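You operate a simulated robot arm through the tools that you are given. There is no shell and no other tool. Be economical: measure what you need, move in short steps, check, and stop when the job is done.

Carry out the task below with a simulated two-armed robot. There is one attempt and no reset: what you move stays moved.

JOB
Pick up the purple label bottle with one hand, pass it to the other hand and put it in the front of the green good tray. Set down upright: purple label bottle.

Only the result counts: the job must be done as asked and must still hold three seconds after the hand-in. Knocking over, shifting, dropping, spilling or breaking anything else fails it.

ROBOT AND FRAMES
Two 7-joint arms with two-finger parallel grippers on one trunk, on a base that drives. Base frame: it is fixed to the floor where the robot stands at the start and does not move with it; the origin is under the middle of the robot, x ahead of it, y to its left, z up. Lengths are in m, angles in rad, forces in N, time in s.
The left shoulder is at the start at [0.06, 0.189, 1.153], the right one opposite. With the tool pointing down near the work surface each hand reaches from about 0.1 to 0.64 m from the robot's upright axis, wherever it stands, measured 20 degrees to its own side. Places, roughly: front of the green good tray (14x13 cm) [0.96, 0.14, 0.8]. Payload 3.43 kg a hand.
Tool frame (each hand has its own): the origin (TCP) lies between the finger pads and is the grasp point; the fingertips stand 0.03 m ahead of it; z points along the fingers, y is the line along which they close. The gripper opens to 0.094 m. The fingers are 0.028 m wide and 0.01 m thick; the gripper's body (0.05 by 0.096 m) begins 0.055 m behind the TCP.
Orientation is that of the tool frame in the base frame, as [roll, pitch, yaw] about the fixed x, y, z axes, in that order (R = Rz(yaw) Ry(pitch) Rx(roll)). With the fingers straight down and closing along the base's y, the tool's x points along the base's -x, its y along +y and its z along -z.

CONTROLS
- The arms move only by the tool play_rows. It takes "left_targets", "right_targets" or both (then of equal length, played together; a hand with none holds still); each is a list of rows, each an object (a shift or turn left out is 0, a gripper value left out holds the last) with "rot": the turn, a rotation vector about the base's x, y, z in rad, a list of three; "slide": the shift along the base's x, y, z in m, a list of three; "fingers": the finger opening in m, from 0 to 0.094. In form: [{"rot": [rx, ry, rz], "slide": [dx, dy, dz], "fingers": fingers}, ...]. A call has 1 to 8 rows; each row is the pose to reach, as a shift and turn from the pose commanded when the call began. A row lasts 0.2 s, in which the tool goes at most 0.05 m and 0.15 rad; a call with a longer step from one row to the next is refused whole, and so is a gripper value outside its range. Where a pose cannot be reached the arm comes as near as it can. A force on the tool above 40 N (or 10 N above the force at the start of the call, whichever is more), or a blocked arm, ends the call early, and 0.2 s more pass. Each finger travels about 0.153 m/s and halts on what it meets, pressing with about 37 N; the grip force reading is that of the motor and also rises with nothing between the fingers. The clock runs only during rows and for 0.2 s after the last one: add rows that repeat a pose to give the fingers time. It gives the time, the measured TCP pose, the force on the tool (base axes), the opening and the grip force at its end, in the units of the frame above (readings bear some noise), with the torque about the TCP (base axes, N m) and any sound that the robot's microphone picked up.
- Cameras (640 x 400 px; columns grow to the right, rows downward): "scene" is now at [0.0154, 0.0153, 1.7024]; the picture's right is [0.19, -0.98, 0.00], its down [-0.75, -0.14, -0.64] and it looks along [0.63, 0.12, -0.77] (base axes); focal length 253 px, centre (320, 200). "left" rides on the left gripper at [0.076, -0.014, -0.103] in its tool frame; the picture's right is [0.18, 0.98, 0.00], its down [-0.75, 0.14, -0.64] and it looks along [-0.63, 0.12, 0.77] (tool axes); focal length 243 px, centre (320, 200). "right" rides on the right gripper at [0.076, 0.014, -0.103] in its tool frame; the picture's right is [-0.18, 0.98, 0.00], its down [-0.75, -0.14, -0.64] and it looks along [-0.63, -0.12, 0.77] (tool axes); focal length 243 px, centre (320, 200). There is no depth. A picture from a camera that has moved, and an enlarged one, comes with that camera's place and axes in the base frame and with its lens.
- snapshot(camera): a new picture of that camera. No time passes.
- raise_lower(by): slides the trunk up (or, below 0, down) by that many m; the arms and the scene camera ride with it, the base frame stays. It gives what a move gives, with no picture.
- steer(legs): drives the robot by 1 to 6 legs, each [ahead, left, turn to the left] in m, m and rad, along the robot's own axes; the way and the turn of a leg run together, so that a leg with both is an arc; at most 1.5 m and 3.142 rad a leg. The arms and the cameras ride along, it lands a little off, and it stops where it bumps. It gives what a move gives.
- head_to(pan, tilt): turns the head with the scene camera to pan (to the left, within 1.501 rad either way) and tilt (down, from -0.506 to 1.204), counted from straight ahead of the robot. It gives what a move gives.
- enlarge(camera, box): a new picture of the part [left, top, right, bottom] of that camera's present view, enlarged. No time passes.
- job_done(): hands the job in; it is judged then, once.

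Work in short steps. Places have to be worked out from the pictures, the camera data and where the tool is seen: move nearer, look again, correct. Check each grasp and each placing, and mend what went wrong. You have 120 turns and 88 pictures in all, those below and enlarged ones among them. Open the grippers and draw the arms clear of the work before you hand the job in, unless the task says otherwise; then end with one line.

The tools are called as a command line: name --argument value ..., lists and objects as JSON in quotes. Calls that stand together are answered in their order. play_rows: Moves the arms, as the interface text tells. Its arguments: {"type":"object","properties":{"left_targets":{"type":"array"},"right_targets":{"type":"array"}},"required":[]} The other tools are called the same way: raise_lower (by) slides the trunk up or down; steer (legs) drives the base; head_to (pan, tilt) turns the head that bears the scene camera; snapshot (camera) takes a picture; enlarge (camera, box) takes an enlarged picture of a part of a camera's view; job_done () hands the job in.

At the start:

```text
time: 0.0
left_ee_pos: [0.4418, 0.2192, 1.0647]
left_tcp_rot: [3.141, 0.001, -3.141]
left_ft_force: [-0.1, 0.4, -0.3]
left_moment: [0.02, 0.0, 0.03]
left_opening: 0.094
left_grip_force: 0.2
right_ee_pos: [0.3262, -0.1243, 1.0732]
right_tcp_rot: [3.141, 0.0, -3.141]
right_ft_force: [-0.6, 0.3, 0.3]
right_moment: [-0.01, -0.03, -0.04]
right_opening: 0.0937
right_grip_force: 0.0
trunk travel left (down, up): [-0.825, 0.165]
robot x, y, heading: [0.001, -0.0003, 0.001]
head pan, tilt: [0.187, 0.871]
```

scene: 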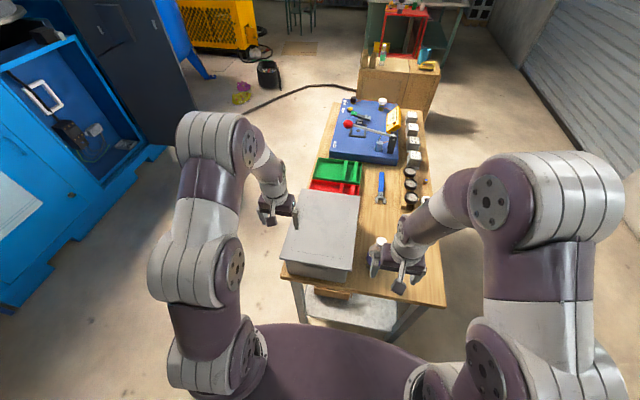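
right: 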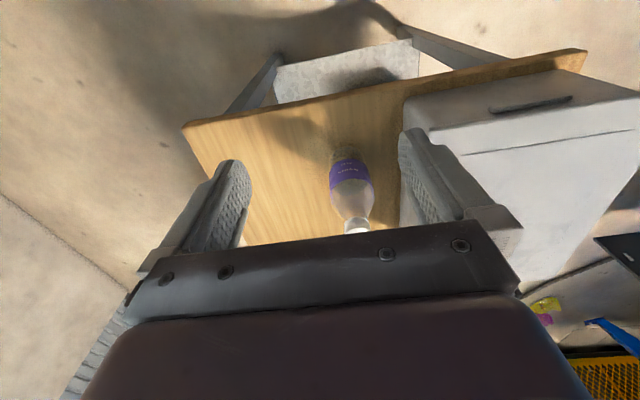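
left: 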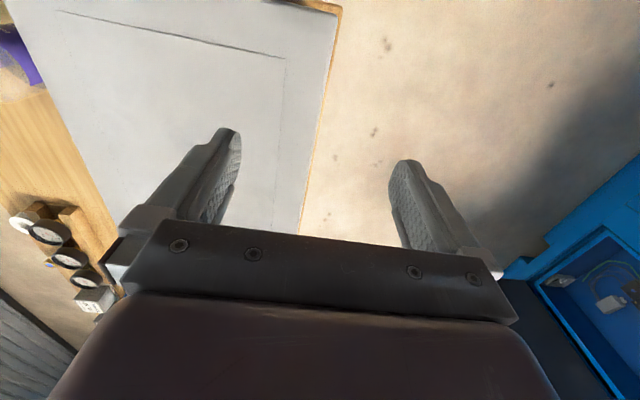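

The right wrist view shows the bottle standing right of the grey box, at about (0.47, -0.10). I'll enlarge the scene to see the tray and bottle properly.

enlarge --camera "scene" --box '[260, 80, 460, 205]'

enlarge --camera "scene" --box '[260, 190, 460, 315]'

enlarge --camera "right" --box '[180, 80, 500, 280]'

```text
3.20 times, centred on (360, 142) of scene
camera zoom: at [0.0154, 0.0153, 1.7024], right [0.19, -0.98, 0.0], down [-0.75, -0.14, -0.64], along [0.63, 0.12, -0.77], focal length 810 px, centre (192, 384)
```

zoom: 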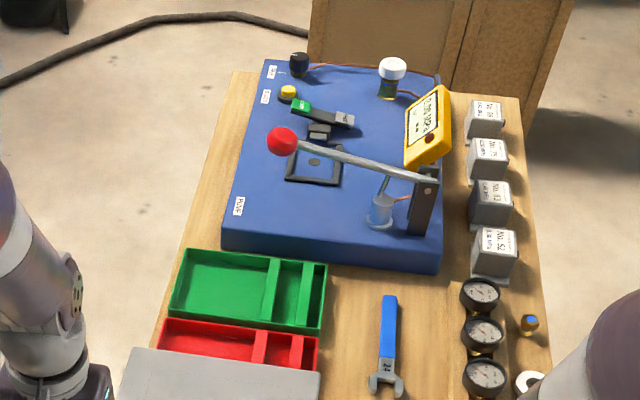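

```text
3.20 times, centred on (360, 252) of scene
camera zoom: at [0.0154, 0.0153, 1.7024], right [0.19, -0.98, 0.0], down [-0.75, -0.14, -0.64], along [0.63, 0.12, -0.77], focal length 810 px, centre (192, 32)
```

zoom: 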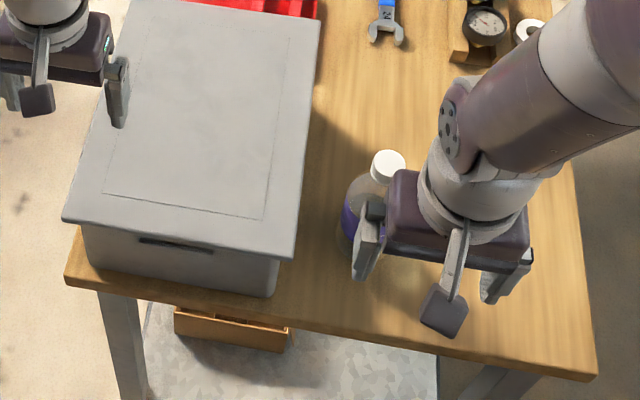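

```text
2.00 times, centred on (340, 180) of right
camera zoom: at [0.2504, -0.1106, 1.1766], right [0.18, 0.98, 0.0], down [0.75, -0.14, 0.64], along [0.63, -0.12, -0.77], focal length 485 px, centre (280, 240)
```

zoom: 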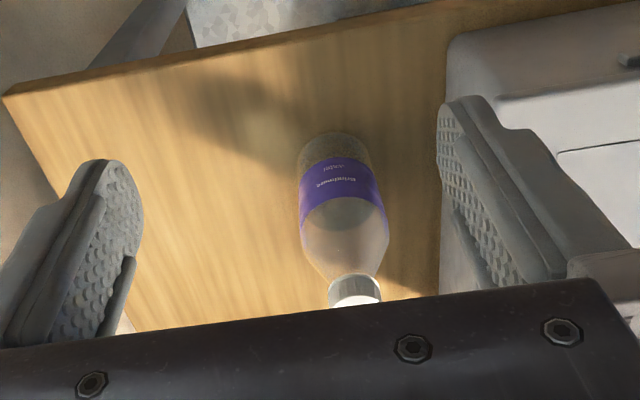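

Triangulating puts the cap top at about (0.497, -0.106, 0.941), the table at about 0.775 and the body at about 7 cm wide. I plan to grip the upper body from above with the right hand. The left hand will take the lower body from the side, and I'll then drive round to the table's left side. First I move the right hand closer and measure again.

play_rows --right_targets '[{"slide": [0.04, 0.005, 0]}, {"slide": [0.08, 0.009, 0]}, {"slide": [0.12, 0.014, 0]}, {"slide": [0.12, 0.014, 0]}]'

snapshot --camera "right"

enlarge --camera "scene" --box '[330, 200, 430, 262]'

```text
time: 1.0
left_ee_pos: [0.4431, 0.2192, 1.0632]
left_tcp_rot: [3.141, -0.001, 3.141]
left_ft_force: [0.0, -0.1, -0.3]
left_moment: [0.01, -0.05, 0.0]
left_opening: 0.0941
left_grip_force: 0.0
right_ee_pos: [0.4455, -0.1102, 1.0727]
right_tcp_rot: [-3.141, -0.001, -3.14]
right_ft_force: [0.0, 0.2, -0.1]
right_moment: [-0.01, 0.02, -0.03]
right_opening: 0.094
right_grip_force: 0.0
trunk travel left (down, up): [-0.825, 0.165]
robot x, y, heading: [-0.0001, 0.0008, 0.002]
head pan, tilt: [0.187, 0.871]
```

```text
81 pictures are left
camera right: at [0.3701, -0.0972, 1.1766], right [0.18, 0.98, 0.0], down [0.75, -0.14, 0.64], along [0.63, -0.12, -0.77], focal length 243 px, centre (320, 200)
```

right: 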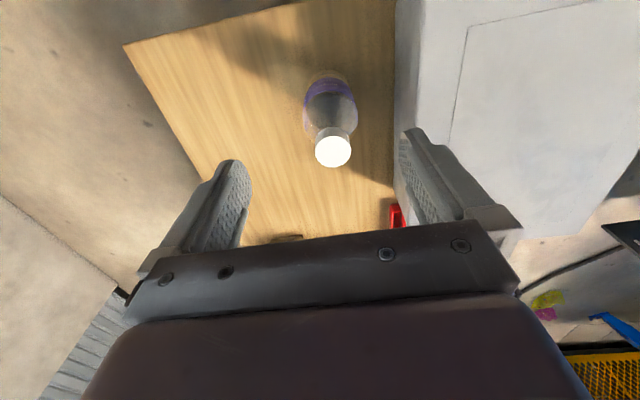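

```text
6.40 times, centred on (380, 231) of scene
camera zoom: at [0.0148, 0.0153, 1.7024], right [0.19, -0.98, 0.0], down [-0.75, -0.14, -0.64], along [0.63, 0.12, -0.77], focal length 1620 px, centre (-64, 2)
```

zoom: 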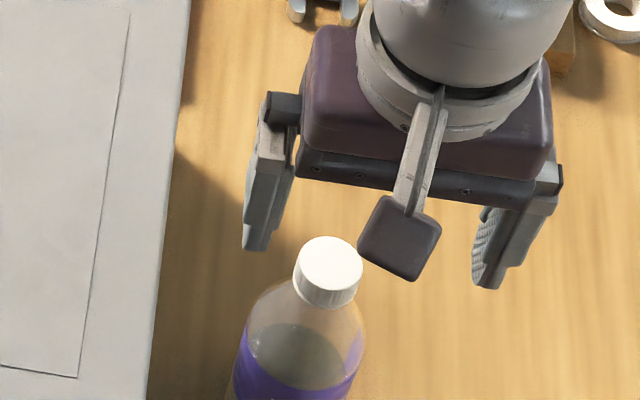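

The refined cap centre is (0.495, -0.106, 0.945), with the body radius about 33 mm and the cylinder reaching up to about 0.88. A purely vertical grip would leave the palm too close to the cap, so the right hand will come from the right, tilted 40° and closing along x. I start by turning it up and clear.

play_rows --right_targets '[{"rot": [0, 0, 0.15], "slide": [0.0, -0.015, 0.0]}, {"rot": [0, 0, 0.3], "slide": [0.01, -0.03, 0.0]}, {"rot": [0, 0, 0.45], "slide": [0.02, -0.045, 0.0]}, {"rot": [0, 0, 0.6], "slide": [0.03, -0.06, 0.0]}, {"rot": [0, 0, 0.75], "slide": [0.04, -0.075, 0.0]}, {"rot": [0, 0, 0.9], "slide": [0.05, -0.09, 0.0]}, {"rot": [0, 0, 1.05], "slide": [0.05, -0.1, 0.0]}, {"rot": [0, 0, 1.2], "slide": [0.05, -0.11, 0.0]}]'

play_rows --right_targets '[{"rot": [0, 0, 0.125]}, {"rot": [0, 0, 0.25]}, {"rot": [0, 0, 0.371]}, {"rot": [0, 0, 0.371]}]'

play_rows --right_targets '[{"rot": [0.14, 0, 0]}, {"rot": [0.28, 0, 0]}, {"rot": [0.42, 0, 0]}, {"rot": [0.56, 0, 0]}, {"rot": [0.698, 0, 0]}, {"rot": [0.698, 0, 0]}]'

snapshot --camera "right"

snapshot --camera "scene"

```text
time: 2.8
left_ee_pos: [0.4427, 0.2191, 1.0645]
left_tcp_rot: [3.141, 0.002, -3.14]
left_ft_force: [0.3, 0.4, -0.1]
left_moment: [0.0, 0.04, 0.01]
left_opening: 0.0941
left_grip_force: 0.1
right_ee_pos: [0.4962, -0.2192, 1.0725]
right_tcp_rot: [-3.14, 0.0, -1.939]
right_ft_force: [-0.2, -0.2, 0.5]
right_moment: [0.02, 0.02, -0.01]
right_opening: 0.0938
right_grip_force: 0.0
trunk travel left (down, up): [-0.825, 0.165]
robot x, y, heading: [0.0006, 0.0008, -0.002]
head pan, tilt: [0.187, 0.871]
```

```text
time: 3.8
left_ee_pos: [0.4425, 0.2187, 1.0638]
left_tcp_rot: [-3.141, -0.001, 3.141]
left_ft_force: [0.5, -0.1, -0.3]
left_moment: [0.0, 0.05, -0.02]
left_opening: 0.094
left_grip_force: 0.0
right_ee_pos: [0.4963, -0.2198, 1.0733]
right_tcp_rot: [3.141, 0.0, -1.569]
right_ft_force: [0.1, 0.5, -0.3]
right_moment: [-0.01, -0.01, 0.04]
right_opening: 0.0941
right_grip_force: 0.0
trunk travel left (down, up): [-0.825, 0.165]
robot x, y, heading: [0.0009, -0.0017, 0.002]
head pan, tilt: [0.187, 0.871]
```

```text
time: 5.2
left_ee_pos: [0.442, 0.2193, 1.0646]
left_tcp_rot: [3.141, 0.0, -3.141]
left_ft_force: [-0.5, 0.2, -0.6]
left_moment: [0.0, 0.01, -0.01]
left_opening: 0.0939
left_grip_force: 0.2
right_ee_pos: [0.4685, -0.1964, 1.0511]
right_tcp_rot: [-3.133, 0.695, -1.571]
right_ft_force: [0.7, -0.7, -0.2]
right_moment: [0.0, -0.02, 0.03]
right_opening: 0.0941
right_grip_force: 0.0
right hand out of reach, approached as far as the arm can: row 5, 6
trunk travel left (down, up): [-0.825, 0.165]
robot x, y, heading: [0.0003, -0.0011, -0.002]
head pan, tilt: [0.187, 0.871]
```

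```text
79 pictures are left
camera right: at [0.4546, -0.3208, 1.0822], right [-0.98, 0.15, 0.11], down [0.14, 0.17, 0.98], along [0.12, 0.97, -0.18], focal length 243 px, centre (320, 200)
```

right: 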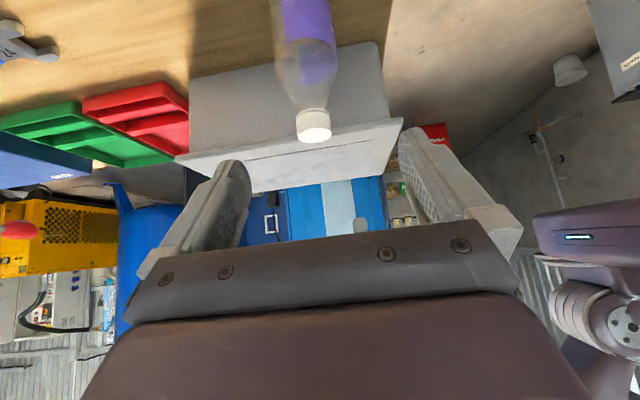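

```text
78 pictures are left
camera scene: at [0.0142, 0.016, 1.7025], right [0.19, -0.98, 0.0], down [-0.75, -0.14, -0.64], along [0.63, 0.12, -0.76], focal length 253 px, centre (320, 200)
```

scene: 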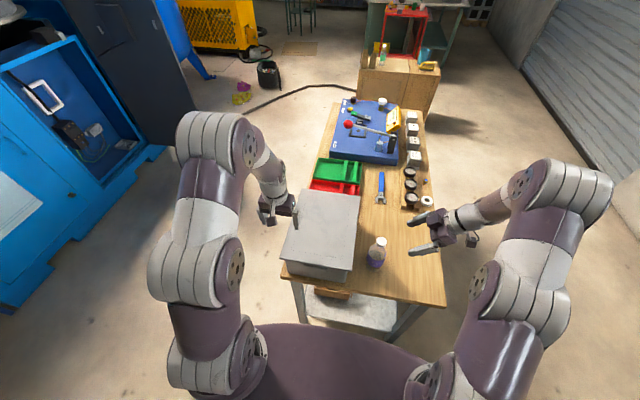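

The tilt is there but the position stopped about 3 cm short of reach. The right camera has a good side view of the bottle, so I enlarge both views to measure it.

enlarge --camera "right" --box '[220, 0, 420, 150]'

enlarge --camera "scene" --box '[330, 215, 430, 277]'

```text
2.67 times, centred on (320, 75) of right
camera zoom: at [0.4546, -0.3208, 1.0822], right [-0.98, 0.15, 0.11], down [0.14, 0.17, 0.98], along [0.12, 0.97, -0.18], focal length 647 px, centre (320, 533)
```

zoom: 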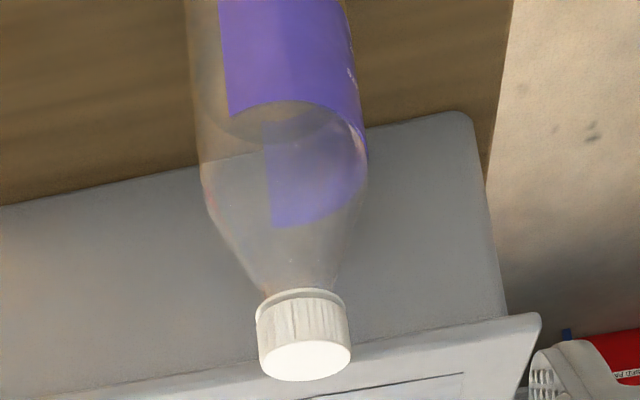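

```text
6.40 times, centred on (380, 246) of scene
camera zoom: at [0.0142, 0.016, 1.7025], right [0.19, -0.98, 0.0], down [-0.75, -0.14, -0.64], along [0.63, 0.12, -0.76], focal length 1620 px, centre (-64, -94)
```

zoom: 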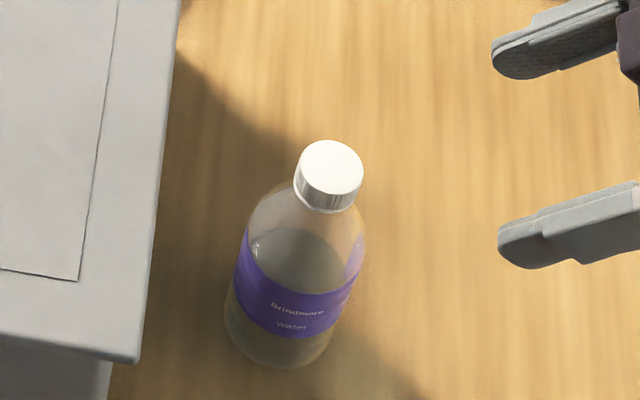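

Combining the three clear views, the cap top is at about (0.478, -0.102, 0.977). My first estimate was off because the cap was partly hidden. That puts the table near 0.795 and the cylinder top near 0.905. I move the right hand to a pre-grasp behind and above the bottle and see where it ends up.

play_rows --right_targets '[{"slide": [-0.006, 0.009, -0.027]}, {"slide": [-0.012, 0.018, -0.054]}, {"slide": [-0.0175, 0.026, -0.081]}, {"slide": [-0.0175, 0.026, -0.081]}]'

snapshot --camera "right"

```text
time: 6.2
left_ee_pos: [0.4426, 0.2196, 1.0651]
left_tcp_rot: [3.141, 0.001, 3.141]
left_ft_force: [1.3, 0.3, -0.5]
left_moment: [0.0, -0.01, -0.01]
left_opening: 0.0942
left_grip_force: 0.0
right_ee_pos: [0.4499, -0.1711, 0.9679]
right_tcp_rot: [3.141, 0.698, -1.573]
right_ft_force: [-0.2, 0.5, 1.3]
right_moment: [0.0, -0.02, 0.01]
right_opening: 0.0941
right_grip_force: 0.1
trunk travel left (down, up): [-0.825, 0.165]
robot x, y, heading: [-0.0018, 0.0036, 0.007]
head pan, tilt: [0.187, 0.871]
```

```text
75 pictures are left
camera right: at [0.4365, -0.296, 0.998], right [-0.98, 0.14, 0.12], down [0.14, 0.16, 0.98], along [0.12, 0.98, -0.18], focal length 243 px, centre (320, 200)
```

right: 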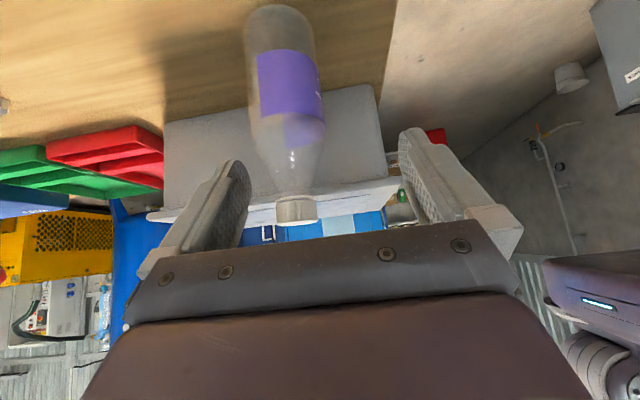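

The commanded pose follows what was reached, so the hand is now at (0.450, -0.171, 0.968). I back off along the tool, centre in x at 0.478, and look.

play_rows --right_targets '[{"slide": [0.0, -0.02, 0.025]}, {"slide": [0.014, -0.023, 0.025]}, {"slide": [0.028, -0.023, 0.025]}, {"slide": [0.028, -0.023, 0.025]}]'

snapshot --camera "right"

enlarge --camera "scene" --box '[330, 205, 430, 267]'

```text
time: 7.2
left_ee_pos: [0.441, 0.2184, 1.064]
left_tcp_rot: [3.141, 0.0, 3.141]
left_ft_force: [0.3, 0.0, 0.3]
left_moment: [-0.03, -0.02, -0.03]
left_opening: 0.094
left_grip_force: 0.1
right_ee_pos: [0.4781, -0.1938, 0.9963]
right_tcp_rot: [-3.14, 0.696, -1.571]
right_ft_force: [-0.7, -0.2, -0.6]
right_moment: [0.01, -0.01, 0.0]
right_opening: 0.0939
right_grip_force: 0.0
trunk travel left (down, up): [-0.825, 0.165]
robot x, y, heading: [0.0004, -0.0014, 0.001]
head pan, tilt: [0.187, 0.871]
```

```text
74 pictures are left
camera right: at [0.4636, -0.3191, 1.0256], right [-0.98, 0.14, 0.12], down [0.14, 0.16, 0.98], along [0.12, 0.98, -0.18], focal length 243 px, centre (320, 200)
```

right: 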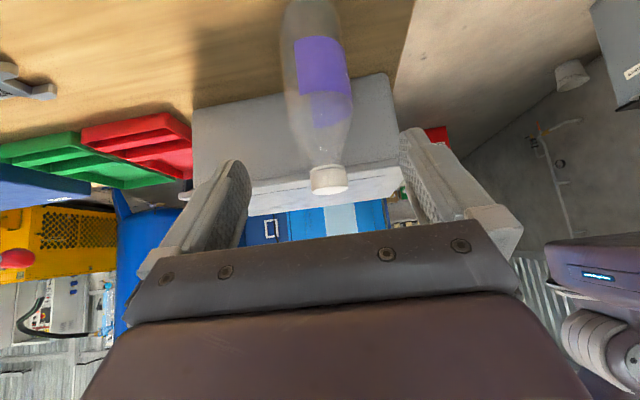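

```text
6.40 times, centred on (380, 236) of scene
camera zoom: at [0.0146, 0.015, 1.7025], right [0.19, -0.98, 0.0], down [-0.75, -0.14, -0.64], along [0.63, 0.12, -0.76], focal length 1620 px, centre (-64, -30)
```

zoom: 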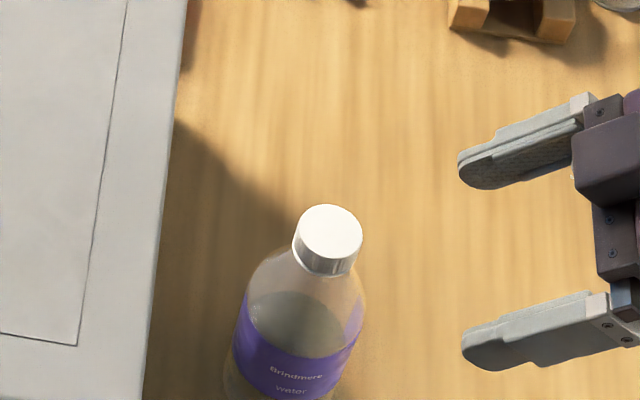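

The scene view agrees: the bottle axis is at about (0.480, -0.105). I advance along the tool to the grasp pose at (0.480, -0.120, 0.900) with the fingers open.

play_rows --right_targets '[{"slide": [0.002, 0.019, -0.024]}, {"slide": [0.002, 0.037, -0.048]}, {"slide": [0.002, 0.056, -0.072]}, {"slide": [0.002, 0.074, -0.096]}, {"slide": [0.002, 0.074, -0.096]}]'

snapshot --camera "right"

enlarge --camera "scene" --box '[330, 205, 430, 267]'

```text
time: 8.4
left_ee_pos: [0.4438, 0.2194, 1.0632]
left_tcp_rot: [3.141, -0.001, -3.141]
left_ft_force: [-0.5, -0.5, 0.4]
left_moment: [0.01, 0.03, -0.02]
left_opening: 0.094
left_grip_force: 0.0
right_ee_pos: [0.48, -0.1213, 0.8997]
right_tcp_rot: [3.141, 0.698, -1.571]
right_ft_force: [0.3, 0.0, 0.5]
right_moment: [-0.02, -0.01, -0.01]
right_opening: 0.094
right_grip_force: 0.1
trunk travel left (down, up): [-0.825, 0.165]
robot x, y, heading: [0.0019, -0.0001, -0.001]
head pan, tilt: [0.187, 0.871]
```

```text
72 pictures are left
camera right: at [0.4659, -0.2452, 0.9297], right [-0.98, 0.14, 0.12], down [0.14, 0.16, 0.98], along [0.12, 0.98, -0.18], focal length 243 px, centre (320, 200)
```

right: 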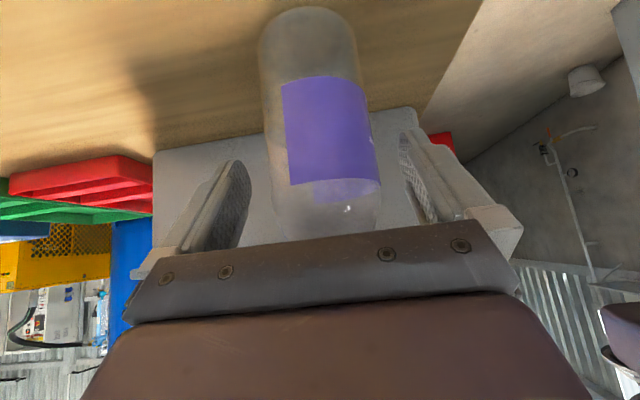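

```text
6.40 times, centred on (380, 236) of scene
camera zoom: at [0.015, 0.0149, 1.7025], right [0.19, -0.98, 0.0], down [-0.75, -0.14, -0.64], along [0.63, 0.12, -0.77], focal length 1620 px, centre (-64, -30)
```

zoom: 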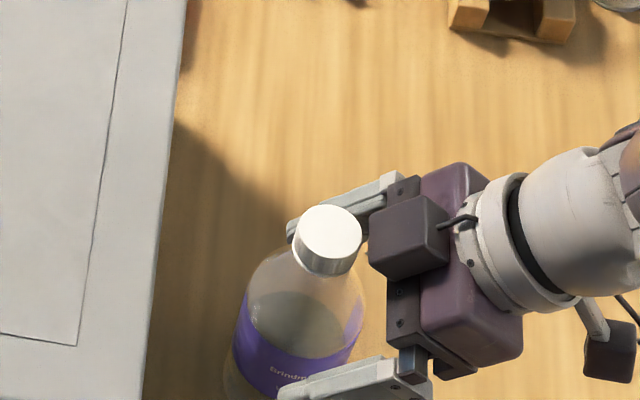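

The bottle sits centred between the fingers with no contact. I close the right hand.

play_rows --right_targets '[{"fingers": 0.05}, {"fingers": 0.05}, {"fingers": 0.0}, {"fingers": 0.0}, {"fingers": 0.0}]'

snapshot --camera "right"

```text
time: 9.6
left_ee_pos: [0.4424, 0.22, 1.0647]
left_tcp_rot: [-3.142, 0.001, 3.141]
left_ft_force: [-0.5, 0.4, 0.4]
left_moment: [0.0, 0.03, 0.0]
left_opening: 0.0939
left_grip_force: 0.0
right_ee_pos: [0.4802, -0.1208, 0.8984]
right_tcp_rot: [-3.142, 0.697, -1.571]
right_ft_force: [-0.7, -0.4, -0.1]
right_moment: [0.02, 0.03, -0.03]
right_opening: 0.065
right_grip_force: 36.7
trunk travel left (down, up): [-0.825, 0.165]
robot x, y, heading: [0.0023, -0.0025, -0.001]
head pan, tilt: [0.187, 0.871]
```

```text
70 pictures are left
camera right: at [0.4662, -0.2452, 0.9299], right [-0.98, 0.14, 0.12], down [0.14, 0.16, 0.98], along [0.12, 0.98, -0.18], focal length 243 px, centre (320, 200)
```

right: 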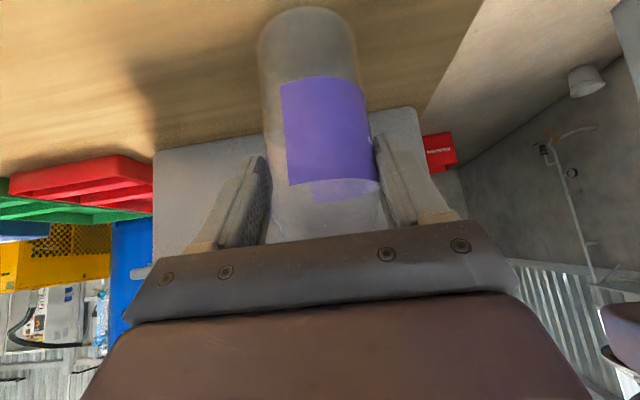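

The grip is solid: opening 0.065, force 36.7 N. I lift 0.10 m straight up.

play_rows --right_targets '[{"slide": [0, 0, 0.02]}, {"slide": [0, 0, 0.04]}, {"slide": [-0.003, 0, 0.07]}, {"slide": [-0.006, 0, 0.1]}, {"slide": [-0.006, 0, 0.1]}]'

snapshot --camera "scene"

```text
time: 10.8
left_ee_pos: [0.4436, 0.2196, 1.0635]
left_tcp_rot: [-3.14, -0.002, 3.14]
left_ft_force: [-0.3, -0.4, -0.6]
left_moment: [0.03, 0.01, -0.01]
left_opening: 0.094
left_grip_force: 0.0
right_ee_pos: [0.4757, -0.1202, 1.0001]
right_tcp_rot: [3.14, 0.698, -1.572]
right_ft_force: [0.1, 0.2, -1.9]
right_moment: [-0.04, 0.01, 0.01]
right_opening: 0.0651
right_grip_force: 36.9
trunk travel left (down, up): [-0.825, 0.165]
robot x, y, heading: [0.0007, 0.0021, 0.007]
head pan, tilt: [0.187, 0.871]
```

```text
69 pictures are left
camera scene: at [0.0166, 0.015, 1.7024], right [0.19, -0.98, 0.0], down [-0.75, -0.14, -0.64], along [0.63, 0.12, -0.77], focal length 253 px, centre (320, 200)
```

scene: 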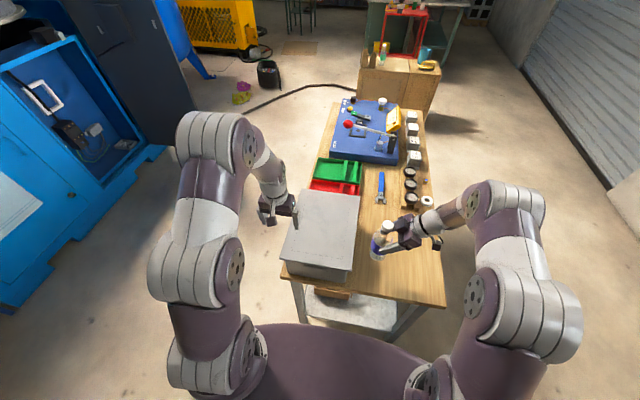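

The bottle is lifted; the weight is about 2 N. I back away from the table so the handover happens in free air.

steer --legs '[[-0.4, 0, 0]]'

snapshot --camera "scene"

```text
time: 13.3
left_ee_pos: [0.0409, 0.221, 1.0627]
left_tcp_rot: [3.141, 0.0, -3.14]
left_ft_force: [0.5, 0.3, 0.7]
left_moment: [0.03, 0.05, 0.02]
left_opening: 0.0941
left_grip_force: 0.1
right_ee_pos: [0.0742, -0.1196, 0.9986]
right_tcp_rot: [3.139, 0.697, -1.567]
right_ft_force: [0.1, 0.0, -2.2]
right_moment: [-0.01, 0.02, 0.02]
right_opening: 0.0649
right_grip_force: 36.8
trunk travel left (down, up): [-0.825, 0.165]
robot x, y, heading: [-0.4012, -0.0005, 0.004]
head pan, tilt: [0.187, 0.871]
```

```text
68 pictures are left
camera scene: at [-0.3855, 0.0146, 1.7024], right [0.19, -0.98, 0.0], down [-0.75, -0.14, -0.64], along [0.63, 0.12, -0.77], focal length 253 px, centre (320, 200)
```

scene: 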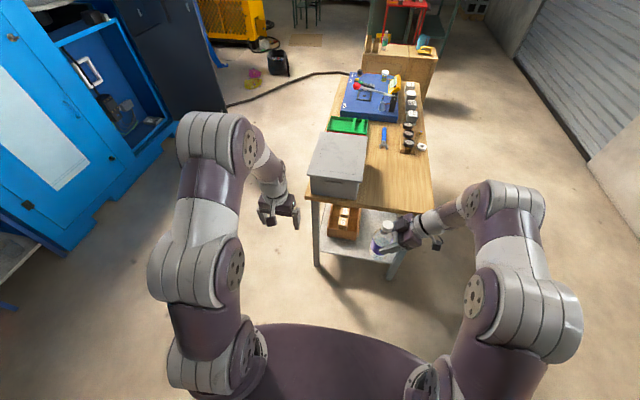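

There's plenty of free space. I turn the left hand to point forward, 25° below horizontal, while shifting the bottle left toward the middle.

play_rows --left_targets '[{"rot": [0, -0.142, 0], "slide": [-0.015, 0, -0.005]}, {"rot": [0, -0.284, 0], "slide": [-0.03, 0, -0.01]}, {"rot": [0, -0.426, 0], "slide": [-0.045, 0, -0.015]}, {"rot": [0, -0.568, 0], "slide": [-0.06, 0, -0.02]}, {"rot": [0, -0.71, 0], "slide": [-0.075, 0, -0.025]}, {"rot": [0, -0.852, 0], "slide": [-0.09, 0, -0.03]}, {"rot": [0, -0.994, 0], "slide": [-0.105, 0, -0.035]}, {"rot": [0, -1.134, 0], "slide": [-0.12, 0, -0.04]}]' --right_targets '[{"slide": [0, 0.015, 0]}, {"slide": [0, 0.03, 0]}, {"slide": [0, 0.045, 0]}, {"slide": [0, 0.06, 0]}, {"slide": [0, 0.07, 0]}, {"slide": [0, 0.08, 0]}, {"slide": [0, 0.09, 0]}, {"slide": [0, 0.1, 0]}]'

snapshot --camera "scene"

snapshot --camera "left"

```text
time: 15.2
left_ee_pos: [-0.0184, 0.2451, 1.0566]
left_tcp_rot: [2.882, 1.3, 2.902]
left_ft_force: [-0.2, -0.2, 0.6]
left_moment: [0.0, 0.02, -0.02]
left_opening: 0.0941
left_grip_force: 0.1
left hand out of reach, approached as far as the arm can: row 4, 5
right_ee_pos: [0.0733, -0.0211, 0.9994]
right_tcp_rot: [3.141, 0.697, -1.566]
right_ft_force: [0.6, 0.6, -2.4]
right_moment: [-0.02, -0.02, 0.02]
right_opening: 0.0648
right_grip_force: 36.8
trunk travel left (down, up): [-0.825, 0.165]
robot x, y, heading: [-0.4035, 0.0007, 0.006]
head pan, tilt: [0.187, 0.871]
stopped in row 8 (left hand): the arm was blocked; the commanded pose is now the measured one
```

```text
67 pictures are left
camera scene: at [-0.3869, 0.0148, 1.7025], right [0.19, -0.98, 0.0], down [-0.75, -0.14, -0.64], along [0.63, 0.12, -0.77], focal length 253 px, centre (320, 200)
```

scene: 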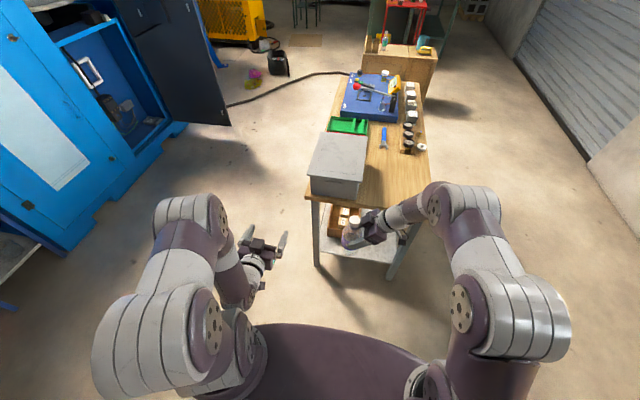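

```text
66 pictures are left
camera left: at [-0.1364, 0.2336, 1.0091], right [-0.06, 0.99, -0.11], down [-0.43, 0.08, 0.9], along [0.9, 0.1, 0.42], focal length 243 px, centre (320, 200)
```

left: 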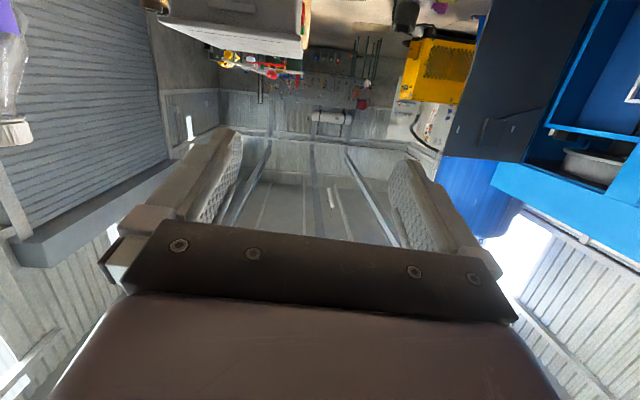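

The left arm hit a limit because the hand was too close to the body. A diagonal left approach, pointing forward-right and 25° down, gives better clearance for the handover too, so I turn the left hand to that. The right hand also tries moving forward a little to make room.

play_rows --left_targets '[{"rot": [0.0246, 0.0186, -0.1208], "slide": [0.006, -0.005, 0]}, {"rot": [0.0491, 0.0371, -0.2416], "slide": [0.012, -0.01, 0]}, {"rot": [0.0737, 0.0557, -0.3624], "slide": [0.018, -0.015, 0]}, {"rot": [0.0983, 0.0743, -0.4831], "slide": [0.024, -0.02, 0]}, {"rot": [0.1229, 0.0929, -0.6039], "slide": [0.03, -0.025, 0]}, {"rot": [0.1474, 0.1114, -0.7247], "slide": [0.036, -0.03, 0]}, {"rot": [0.172, 0.13, -0.8455], "slide": [0.04, -0.035, 0]}]' --right_targets '[{"slide": [0.008, 0, 0]}, {"slide": [0.016, 0, 0]}, {"slide": [0.024, 0, 0]}, {"slide": [0.032, 0, 0]}, {"slide": [0.04, 0, 0]}, {"slide": [0.05, 0, 0]}, {"slide": [0.05, 0, 0]}]'

snapshot --camera "scene"

snapshot --camera "left"

```text
time: 16.8
left_ee_pos: [0.0209, 0.2102, 1.0554]
left_tcp_rot: [2.772, 1.093, 1.947]
left_ft_force: [0.7, -0.6, -0.4]
left_moment: [-0.04, 0.02, 0.01]
left_opening: 0.0941
left_grip_force: 0.0
right_ee_pos: [0.1232, -0.0196, 0.9982]
right_tcp_rot: [3.138, 0.699, -1.569]
right_ft_force: [-0.5, 0.6, -2.3]
right_moment: [-0.04, -0.02, -0.04]
right_opening: 0.0651
right_grip_force: 36.8
trunk travel left (down, up): [-0.825, 0.165]
robot x, y, heading: [-0.4083, 0.0019, 0.004]
head pan, tilt: [0.187, 0.871]
```

```text
65 pictures are left
camera scene: at [-0.3857, 0.015, 1.7024], right [0.19, -0.98, 0.0], down [-0.75, -0.14, -0.64], along [0.63, 0.12, -0.77], focal length 253 px, centre (320, 200)
```

scene: 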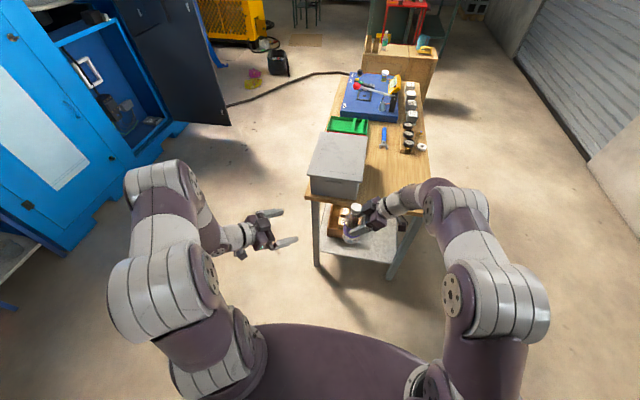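

```text
64 pictures are left
camera left: at [-0.0669, 0.2994, 1.0299], right [0.71, 0.71, 0.0], down [-0.18, 0.18, 0.97], along [0.69, -0.68, 0.25], focal length 243 px, centre (320, 200)
```

left: 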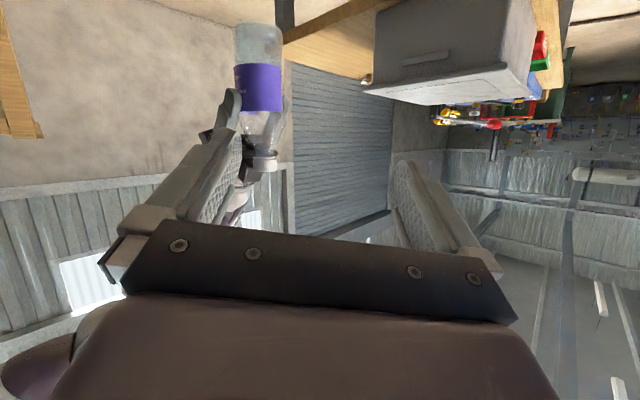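

The left hand now points along (0.64, -0.64, -0.43) with a 10° roll error to correct. The left view puts the bottle axis at about (0.125, -0.003), with its base near 0.895. I fix the roll and go to the pre-grasp, 13 cm back along the tool.

play_rows --left_targets '[{"rot": [-0.03, 0.03, 0.02], "slide": [0.003, -0.03, -0.014]}, {"rot": [-0.06, 0.06, 0.04], "slide": [0.006, -0.06, -0.028]}, {"rot": [-0.09, 0.09, 0.06], "slide": [0.009, -0.09, -0.042]}, {"rot": [-0.12, 0.119, 0.08], "slide": [0.012, -0.121, -0.055]}, {"rot": [-0.12, 0.119, 0.08], "slide": [0.012, -0.121, -0.055]}]'

snapshot --camera "left"

enlarge --camera "scene" --box '[220, 160, 440, 298]'

```text
time: 18.0
left_ee_pos: [0.0302, 0.0907, 1.0026]
left_tcp_rot: [-3.135, 1.127, 2.366]
left_ft_force: [-0.2, 0.3, 0.4]
left_moment: [0.01, 0.0, 0.02]
left_opening: 0.0939
left_grip_force: 0.0
right_ee_pos: [0.123, -0.0208, 1.0005]
right_tcp_rot: [-3.141, 0.697, -1.567]
right_ft_force: [0.1, -0.2, -1.8]
right_moment: [-0.02, 0.02, -0.01]
right_opening: 0.0647
right_grip_force: 37.1
trunk travel left (down, up): [-0.825, 0.165]
robot x, y, heading: [-0.4023, -0.0034, 0.007]
head pan, tilt: [0.187, 0.871]
```

```text
63 pictures are left
camera left: at [-0.0669, 0.1687, 0.9762], right [0.64, 0.75, -0.17], down [-0.08, 0.28, 0.96], along [0.77, -0.59, 0.24], focal length 243 px, centre (320, 200)
```

left: 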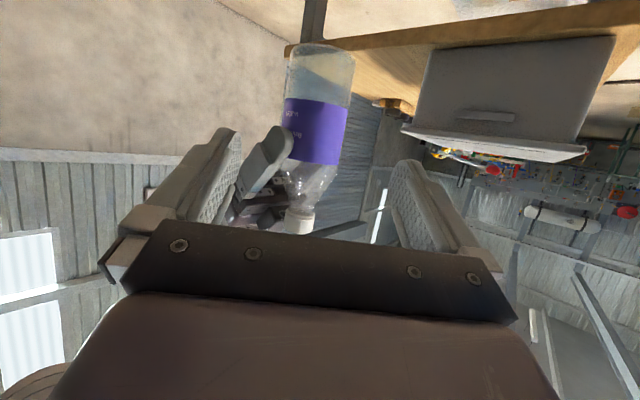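

```text
2.90 times, centred on (330, 229) of scene
camera zoom: at [-0.3867, 0.0156, 1.7024], right [0.19, -0.98, 0.0], down [-0.75, -0.14, -0.64], along [0.63, 0.12, -0.77], focal length 734 px, centre (291, 116)
```

zoom: 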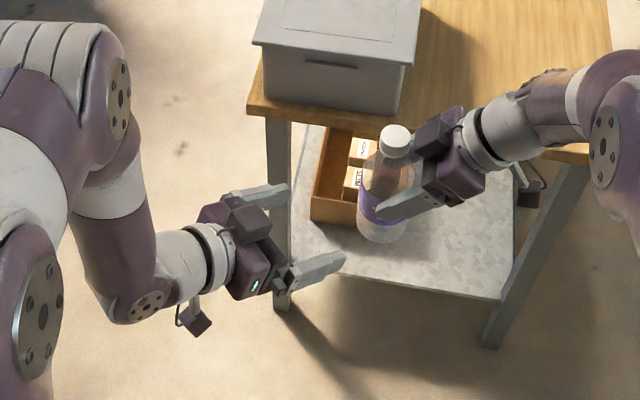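

Everything lines up: the bottle is on the left tool's axis, and the right fingers' lower edge is at about 0.975, above my planned grip at 0.943. I advance the left hand with open fingers.

play_rows --left_targets '[{"slide": [0.022, -0.0215, -0.015]}, {"slide": [0.044, -0.043, -0.03]}, {"slide": [0.065, -0.064, -0.045]}, {"slide": [0.0863, -0.0852, -0.06]}, {"slide": [0.0863, -0.0852, -0.06]}]'

snapshot --camera "left"

enlarge --camera "scene" --box '[280, 180, 420, 268]'

snapshot --camera "right"

```text
time: 19.2
left_ee_pos: [0.1173, 0.0041, 0.9418]
left_tcp_rot: [-3.136, 1.129, 2.363]
left_ft_force: [0.1, 0.8, 0.4]
left_moment: [-0.05, -0.02, 0.03]
left_opening: 0.0941
left_grip_force: 0.1
right_ee_pos: [0.1229, -0.0198, 1.0]
right_tcp_rot: [3.141, 0.698, -1.566]
right_ft_force: [-0.5, -0.4, -2.3]
right_moment: [-0.07, -0.03, 0.03]
right_opening: 0.0649
right_grip_force: 36.7
trunk travel left (down, up): [-0.825, 0.165]
robot x, y, heading: [-0.4021, -0.0021, 0.004]
head pan, tilt: [0.187, 0.871]
```

```text
61 pictures are left
camera left: at [0.0196, 0.0834, 0.9164], right [0.64, 0.75, -0.17], down [-0.08, 0.28, 0.96], along [0.77, -0.59, 0.24], focal length 243 px, centre (320, 200)
```

left: 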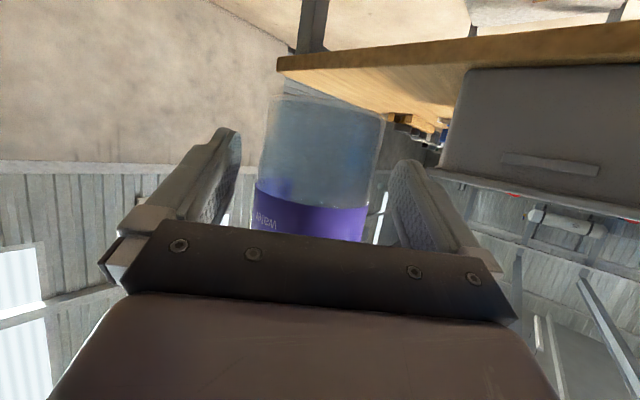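

```text
4.55 times, centred on (350, 224) of scene
camera zoom: at [-0.387, 0.0153, 1.7024], right [0.19, -0.98, 0.0], down [-0.75, -0.14, -0.64], along [0.63, 0.12, -0.77], focal length 1151 px, centre (184, 91)
```

zoom: 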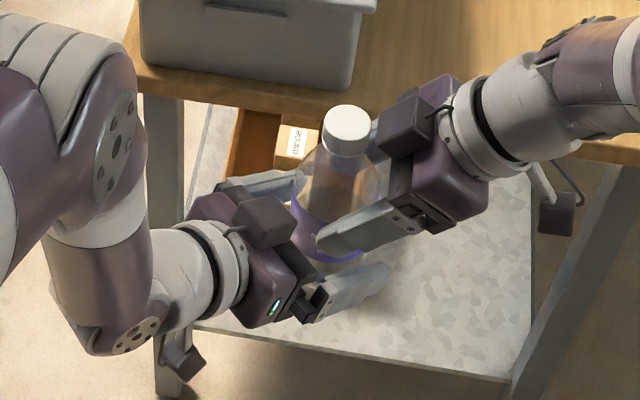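

```text
59 pictures are left
camera right: at [0.1092, -0.145, 1.0301], right [-0.98, 0.14, 0.12], down [0.14, 0.17, 0.98], along [0.12, 0.98, -0.18], focal length 243 px, centre (320, 200)
```

right: 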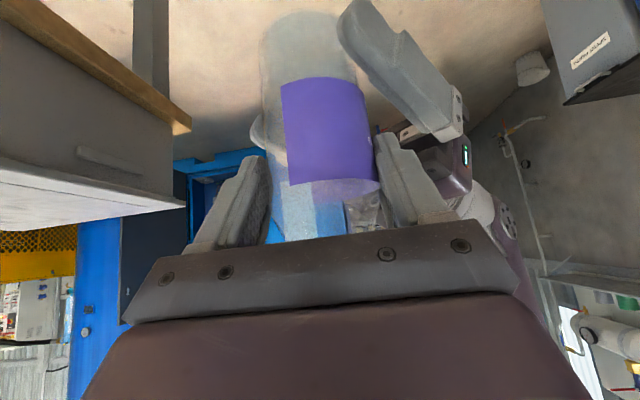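

The bottle is centred between the left fingers and clear of the right hand, so I close the left.

play_rows --left_targets '[{"fingers": 0.07}, {"fingers": 0.07}, {"fingers": 0.0}, {"fingers": 0.0}, {"fingers": 0.0}]'

snapshot --camera "left"

```text
time: 20.4
left_ee_pos: [0.116, 0.0034, 0.9426]
left_tcp_rot: [-3.138, 1.128, 2.36]
left_ft_force: [-14.7, -11.7, 2.8]
left_moment: [0.3, -0.64, -0.4]
left_opening: 0.0665
left_grip_force: 37.4
right_ee_pos: [0.1236, -0.0201, 1.0004]
right_tcp_rot: [-3.138, 0.698, -1.569]
right_ft_force: [13.3, 12.3, -5.1]
right_moment: [0.28, -0.12, -0.02]
right_opening: 0.0649
right_grip_force: 37.1
trunk travel left (down, up): [-0.825, 0.165]
robot x, y, heading: [-0.406, -0.0028, 0.004]
head pan, tilt: [0.187, 0.871]
```

```text
58 pictures are left
camera left: at [0.0194, 0.0832, 0.9161], right [0.64, 0.75, -0.17], down [-0.08, 0.28, 0.96], along [0.77, -0.6, 0.24], focal length 243 px, centre (320, 200)
```

left: 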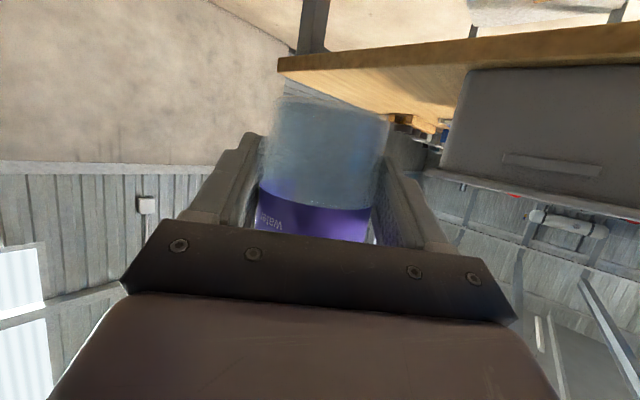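

The grip holds, but the hands strain sideways against each other by about 19 N. I relieve it with a small left shift before releasing the right.

play_rows --left_targets '[{"slide": [-0.001, -0.001, 0]}, {"slide": [-0.002, -0.002, 0]}, {"slide": [-0.002, -0.002, 0]}]'

```text
time: 21.2
left_ee_pos: [0.116, 0.0033, 0.94]
left_tcp_rot: [-3.135, 1.127, 2.371]
left_ft_force: [-7.8, 13.9, 1.1]
left_moment: [-0.5, -0.22, -0.06]
left_opening: 0.0665
left_grip_force: 37.0
right_ee_pos: [0.1233, -0.0211, 0.9997]
right_tcp_rot: [-3.141, 0.697, -1.569]
right_ft_force: [8.0, -15.0, -2.7]
right_moment: [-0.38, -0.28, -0.02]
right_opening: 0.0644
right_grip_force: 36.9
trunk travel left (down, up): [-0.825, 0.165]
robot x, y, heading: [-0.4, -0.0033, 0.004]
head pan, tilt: [0.187, 0.871]
```

The x strain halved and y overshot slightly, so I trim once more.

play_rows --left_targets '[{"slide": [-0.001, 0.001, 0]}, {"slide": [-0.001, 0.001, 0]}]'

```text
time: 21.8
left_ee_pos: [0.116, 0.0041, 0.9404]
left_tcp_rot: [-3.138, 1.126, 2.37]
left_ft_force: [3.7, 24.0, -4.6]
left_moment: [-0.68, 0.35, 0.45]
left_opening: 0.0666
left_grip_force: 36.7
right_ee_pos: [0.1223, -0.0203, 0.9986]
right_tcp_rot: [3.141, 0.696, -1.569]
right_ft_force: [-3.1, -23.0, 4.8]
right_moment: [-0.53, -0.08, -0.2]
right_opening: 0.0646
right_grip_force: 37.3
trunk travel left (down, up): [-0.825, 0.165]
robot x, y, heading: [-0.4053, -0.0007, 0.005]
head pan, tilt: [0.187, 0.871]
```

play_rows --left_targets '[{"slide": [0.0, 0.0015, 0]}, {"slide": [0.0, 0.0015, 0]}, {"slide": [0.0, 0.0015, 0]}]'

```text
time: 22.6
left_ee_pos: [0.1151, 0.0044, 0.9408]
left_tcp_rot: [-3.138, 1.128, 2.364]
left_ft_force: [15.7, 13.8, -15.1]
left_moment: [-0.39, 0.69, 0.26]
left_opening: 0.0667
left_grip_force: 36.8
right_ee_pos: [0.1228, -0.0207, 0.9986]
right_tcp_rot: [3.141, 0.698, -1.567]
right_ft_force: [-15.2, -13.2, 14.5]
right_moment: [-0.09, 0.32, 0.25]
right_opening: 0.0646
right_grip_force: 37.5
trunk travel left (down, up): [-0.825, 0.165]
robot x, y, heading: [-0.4039, 0.0026, 0.003]
head pan, tilt: [0.187, 0.871]
```

The residual strain is only about a millimetre and shifts with base jitter, so I leave it. I open the right fingers slightly to 0.08 to avoid the left hand and check the bottle.

play_rows --right_targets '[{"fingers": 0.07}, {"fingers": 0.08}, {"fingers": 0.08}]'

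enlarge --camera "scene" --box '[280, 180, 420, 268]'

snapshot --camera "right"

```text
time: 23.4
left_ee_pos: [0.1158, 0.0045, 0.9415]
left_tcp_rot: [-3.138, 1.127, 2.364]
left_ft_force: [-1.2, 0.5, -0.3]
left_moment: [0.04, 0.02, -0.04]
left_opening: 0.0664
left_grip_force: 37.1
right_ee_pos: [0.123, -0.02, 0.9988]
right_tcp_rot: [3.141, 0.697, -1.568]
right_ft_force: [-0.3, 0.5, -0.7]
right_moment: [0.02, 0.04, 0.0]
right_opening: 0.08
right_grip_force: 0.0
trunk travel left (down, up): [-0.825, 0.165]
robot x, y, heading: [-0.4054, -0.0052, 0.004]
head pan, tilt: [0.187, 0.871]
```

```text
4.55 times, centred on (350, 224) of scene
camera zoom: at [-0.3862, 0.0146, 1.7024], right [0.19, -0.98, 0.0], down [-0.75, -0.14, -0.64], along [0.63, 0.12, -0.77], focal length 1151 px, centre (184, 91)
```

zoom: 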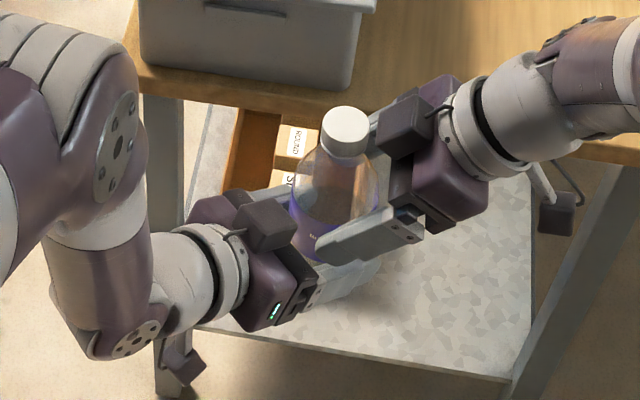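

```text
56 pictures are left
camera right: at [0.1097, -0.1453, 1.0298], right [-0.98, 0.14, 0.12], down [0.14, 0.17, 0.98], along [0.12, 0.98, -0.18], focal length 243 px, centre (320, 200)
```

right: 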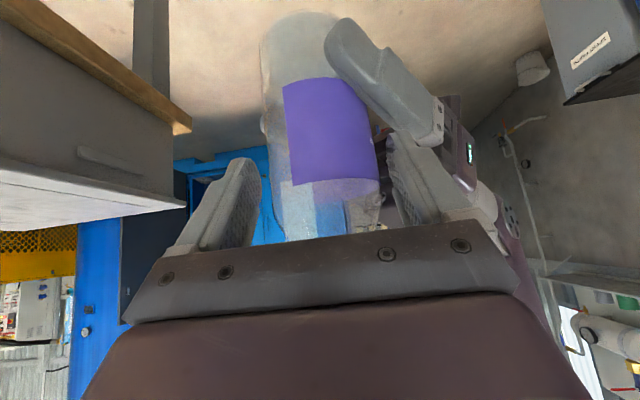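

The left hand alone holds the bottle. I withdraw the right hand back along its tool axis, then further right.

play_rows --right_targets '[{"slide": [0, -0.026, 0.031]}, {"slide": [0, -0.052, 0.062]}, {"slide": [0, -0.078, 0.093]}, {"slide": [0, -0.11, 0.11]}, {"slide": [-0.02, -0.15, 0.11]}, {"slide": [-0.04, -0.19, 0.11]}]'

snapshot --camera "scene"

snapshot --camera "right"

```text
time: 24.8
left_ee_pos: [0.1149, 0.0044, 0.9423]
left_tcp_rot: [-3.141, 1.128, 2.36]
left_ft_force: [-1.1, 0.0, 0.6]
left_moment: [0.01, 0.05, 0.01]
left_opening: 0.0664
left_grip_force: 36.4
right_ee_pos: [0.0586, -0.1814, 1.0839]
right_tcp_rot: [-3.127, 0.685, -1.567]
right_ft_force: [-0.5, 0.2, 0.5]
right_moment: [-0.01, -0.01, -0.03]
right_opening: 0.0799
right_grip_force: 0.1
right hand out of reach, approached as far as the arm can: row 3, 4, 5, 6
trunk travel left (down, up): [-0.825, 0.165]
robot x, y, heading: [-0.4016, 0.0, 0.002]
head pan, tilt: [0.187, 0.871]
```

```text
55 pictures are left
camera scene: at [-0.3869, 0.0133, 1.7024], right [0.19, -0.98, 0.0], down [-0.75, -0.14, -0.64], along [0.63, 0.12, -0.77], focal length 253 px, centre (320, 200)
```

scene: 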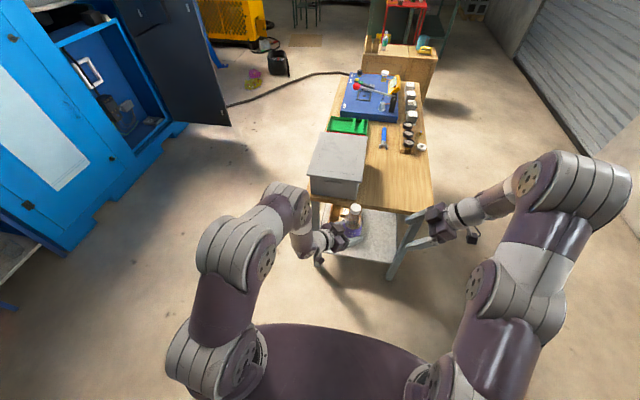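

```text
54 pictures are left
camera right: at [0.0433, -0.3065, 1.1164], right [-0.98, 0.15, 0.1], down [0.13, 0.18, 0.98], along [0.13, 0.97, -0.19], focal length 243 px, centre (320, 200)
```

right: 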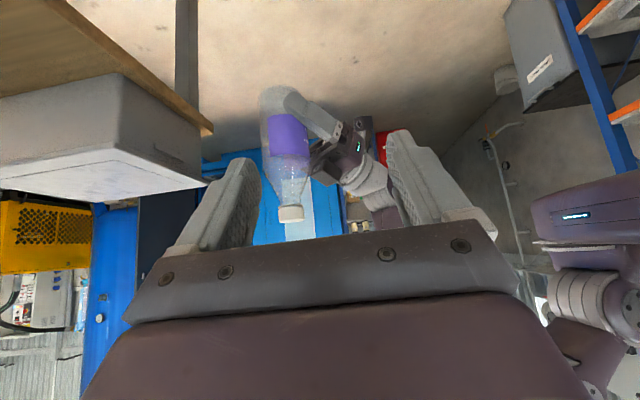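

The bottle is in the left hand and upright. I extend the left arm and turn it slightly so I can stand well off the table's side. The right hand tucks back at the same time.

play_rows --left_targets '[{"rot": [0, 0, 0.05], "slide": [0.013, 0.006, 0]}, {"rot": [0, 0, 0.1], "slide": [0.026, 0.012, 0]}, {"rot": [0, 0, 0.15], "slide": [0.039, 0.018, 0]}, {"rot": [0, 0, 0.2], "slide": [0.052, 0.023, 0]}, {"rot": [0, 0, 0.25], "slide": [0.065, 0.029, 0]}, {"rot": [0, 0, 0.3], "slide": [0.078, 0.035, 0]}, {"rot": [0, 0, 0.35], "slide": [0.09, 0.04, 0]}, {"rot": [0, 0, 0.35], "slide": [0.1, 0.046, 0]}]' --right_targets '[{"rot": [-0.13, 0, 0], "slide": [-0.02, -0.01, 0]}, {"rot": [-0.26, 0, 0], "slide": [-0.04, -0.02, 0]}, {"rot": [-0.39, 0, 0], "slide": [-0.06, -0.03, 0.0]}, {"rot": [-0.52, 0, 0], "slide": [-0.08, -0.04, 0.0]}, {"rot": [-0.65, 0, 0], "slide": [-0.1, -0.05, 0.0]}, {"rot": [-0.69, 0, 0], "slide": [-0.12, -0.05, 0.0]}, {"rot": [-0.69, 0, 0], "slide": [-0.13, -0.05, 0.0]}, {"rot": [-0.69, 0, 0], "slide": [-0.14, -0.05, 0.0]}]'

snapshot --camera "scene"

```text
time: 26.6
left_ee_pos: [0.216, 0.0495, 0.942]
left_tcp_rot: [-3.138, 1.127, 2.715]
left_ft_force: [0.3, -0.7, -0.4]
left_moment: [0.02, 0.02, 0.03]
left_opening: 0.0668
left_grip_force: 36.7
right_ee_pos: [-0.0826, -0.2342, 1.0805]
right_tcp_rot: [3.139, 0.007, -1.567]
right_ft_force: [-0.7, -0.5, -0.5]
right_moment: [-0.01, 0.0, -0.02]
right_opening: 0.0802
right_grip_force: 0.1
trunk travel left (down, up): [-0.825, 0.165]
robot x, y, heading: [-0.4018, 0.0018, 0.001]
head pan, tilt: [0.187, 0.871]
```

```text
53 pictures are left
camera scene: at [-0.3863, 0.0153, 1.7024], right [0.19, -0.98, 0.0], down [-0.75, -0.14, -0.64], along [0.63, 0.12, -0.77], focal length 253 px, centre (320, 200)
```

scene: 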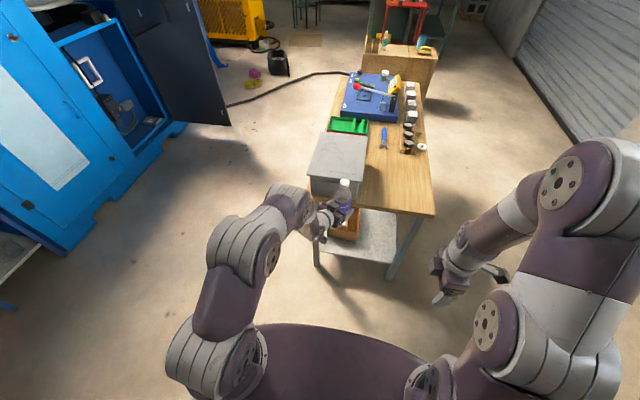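

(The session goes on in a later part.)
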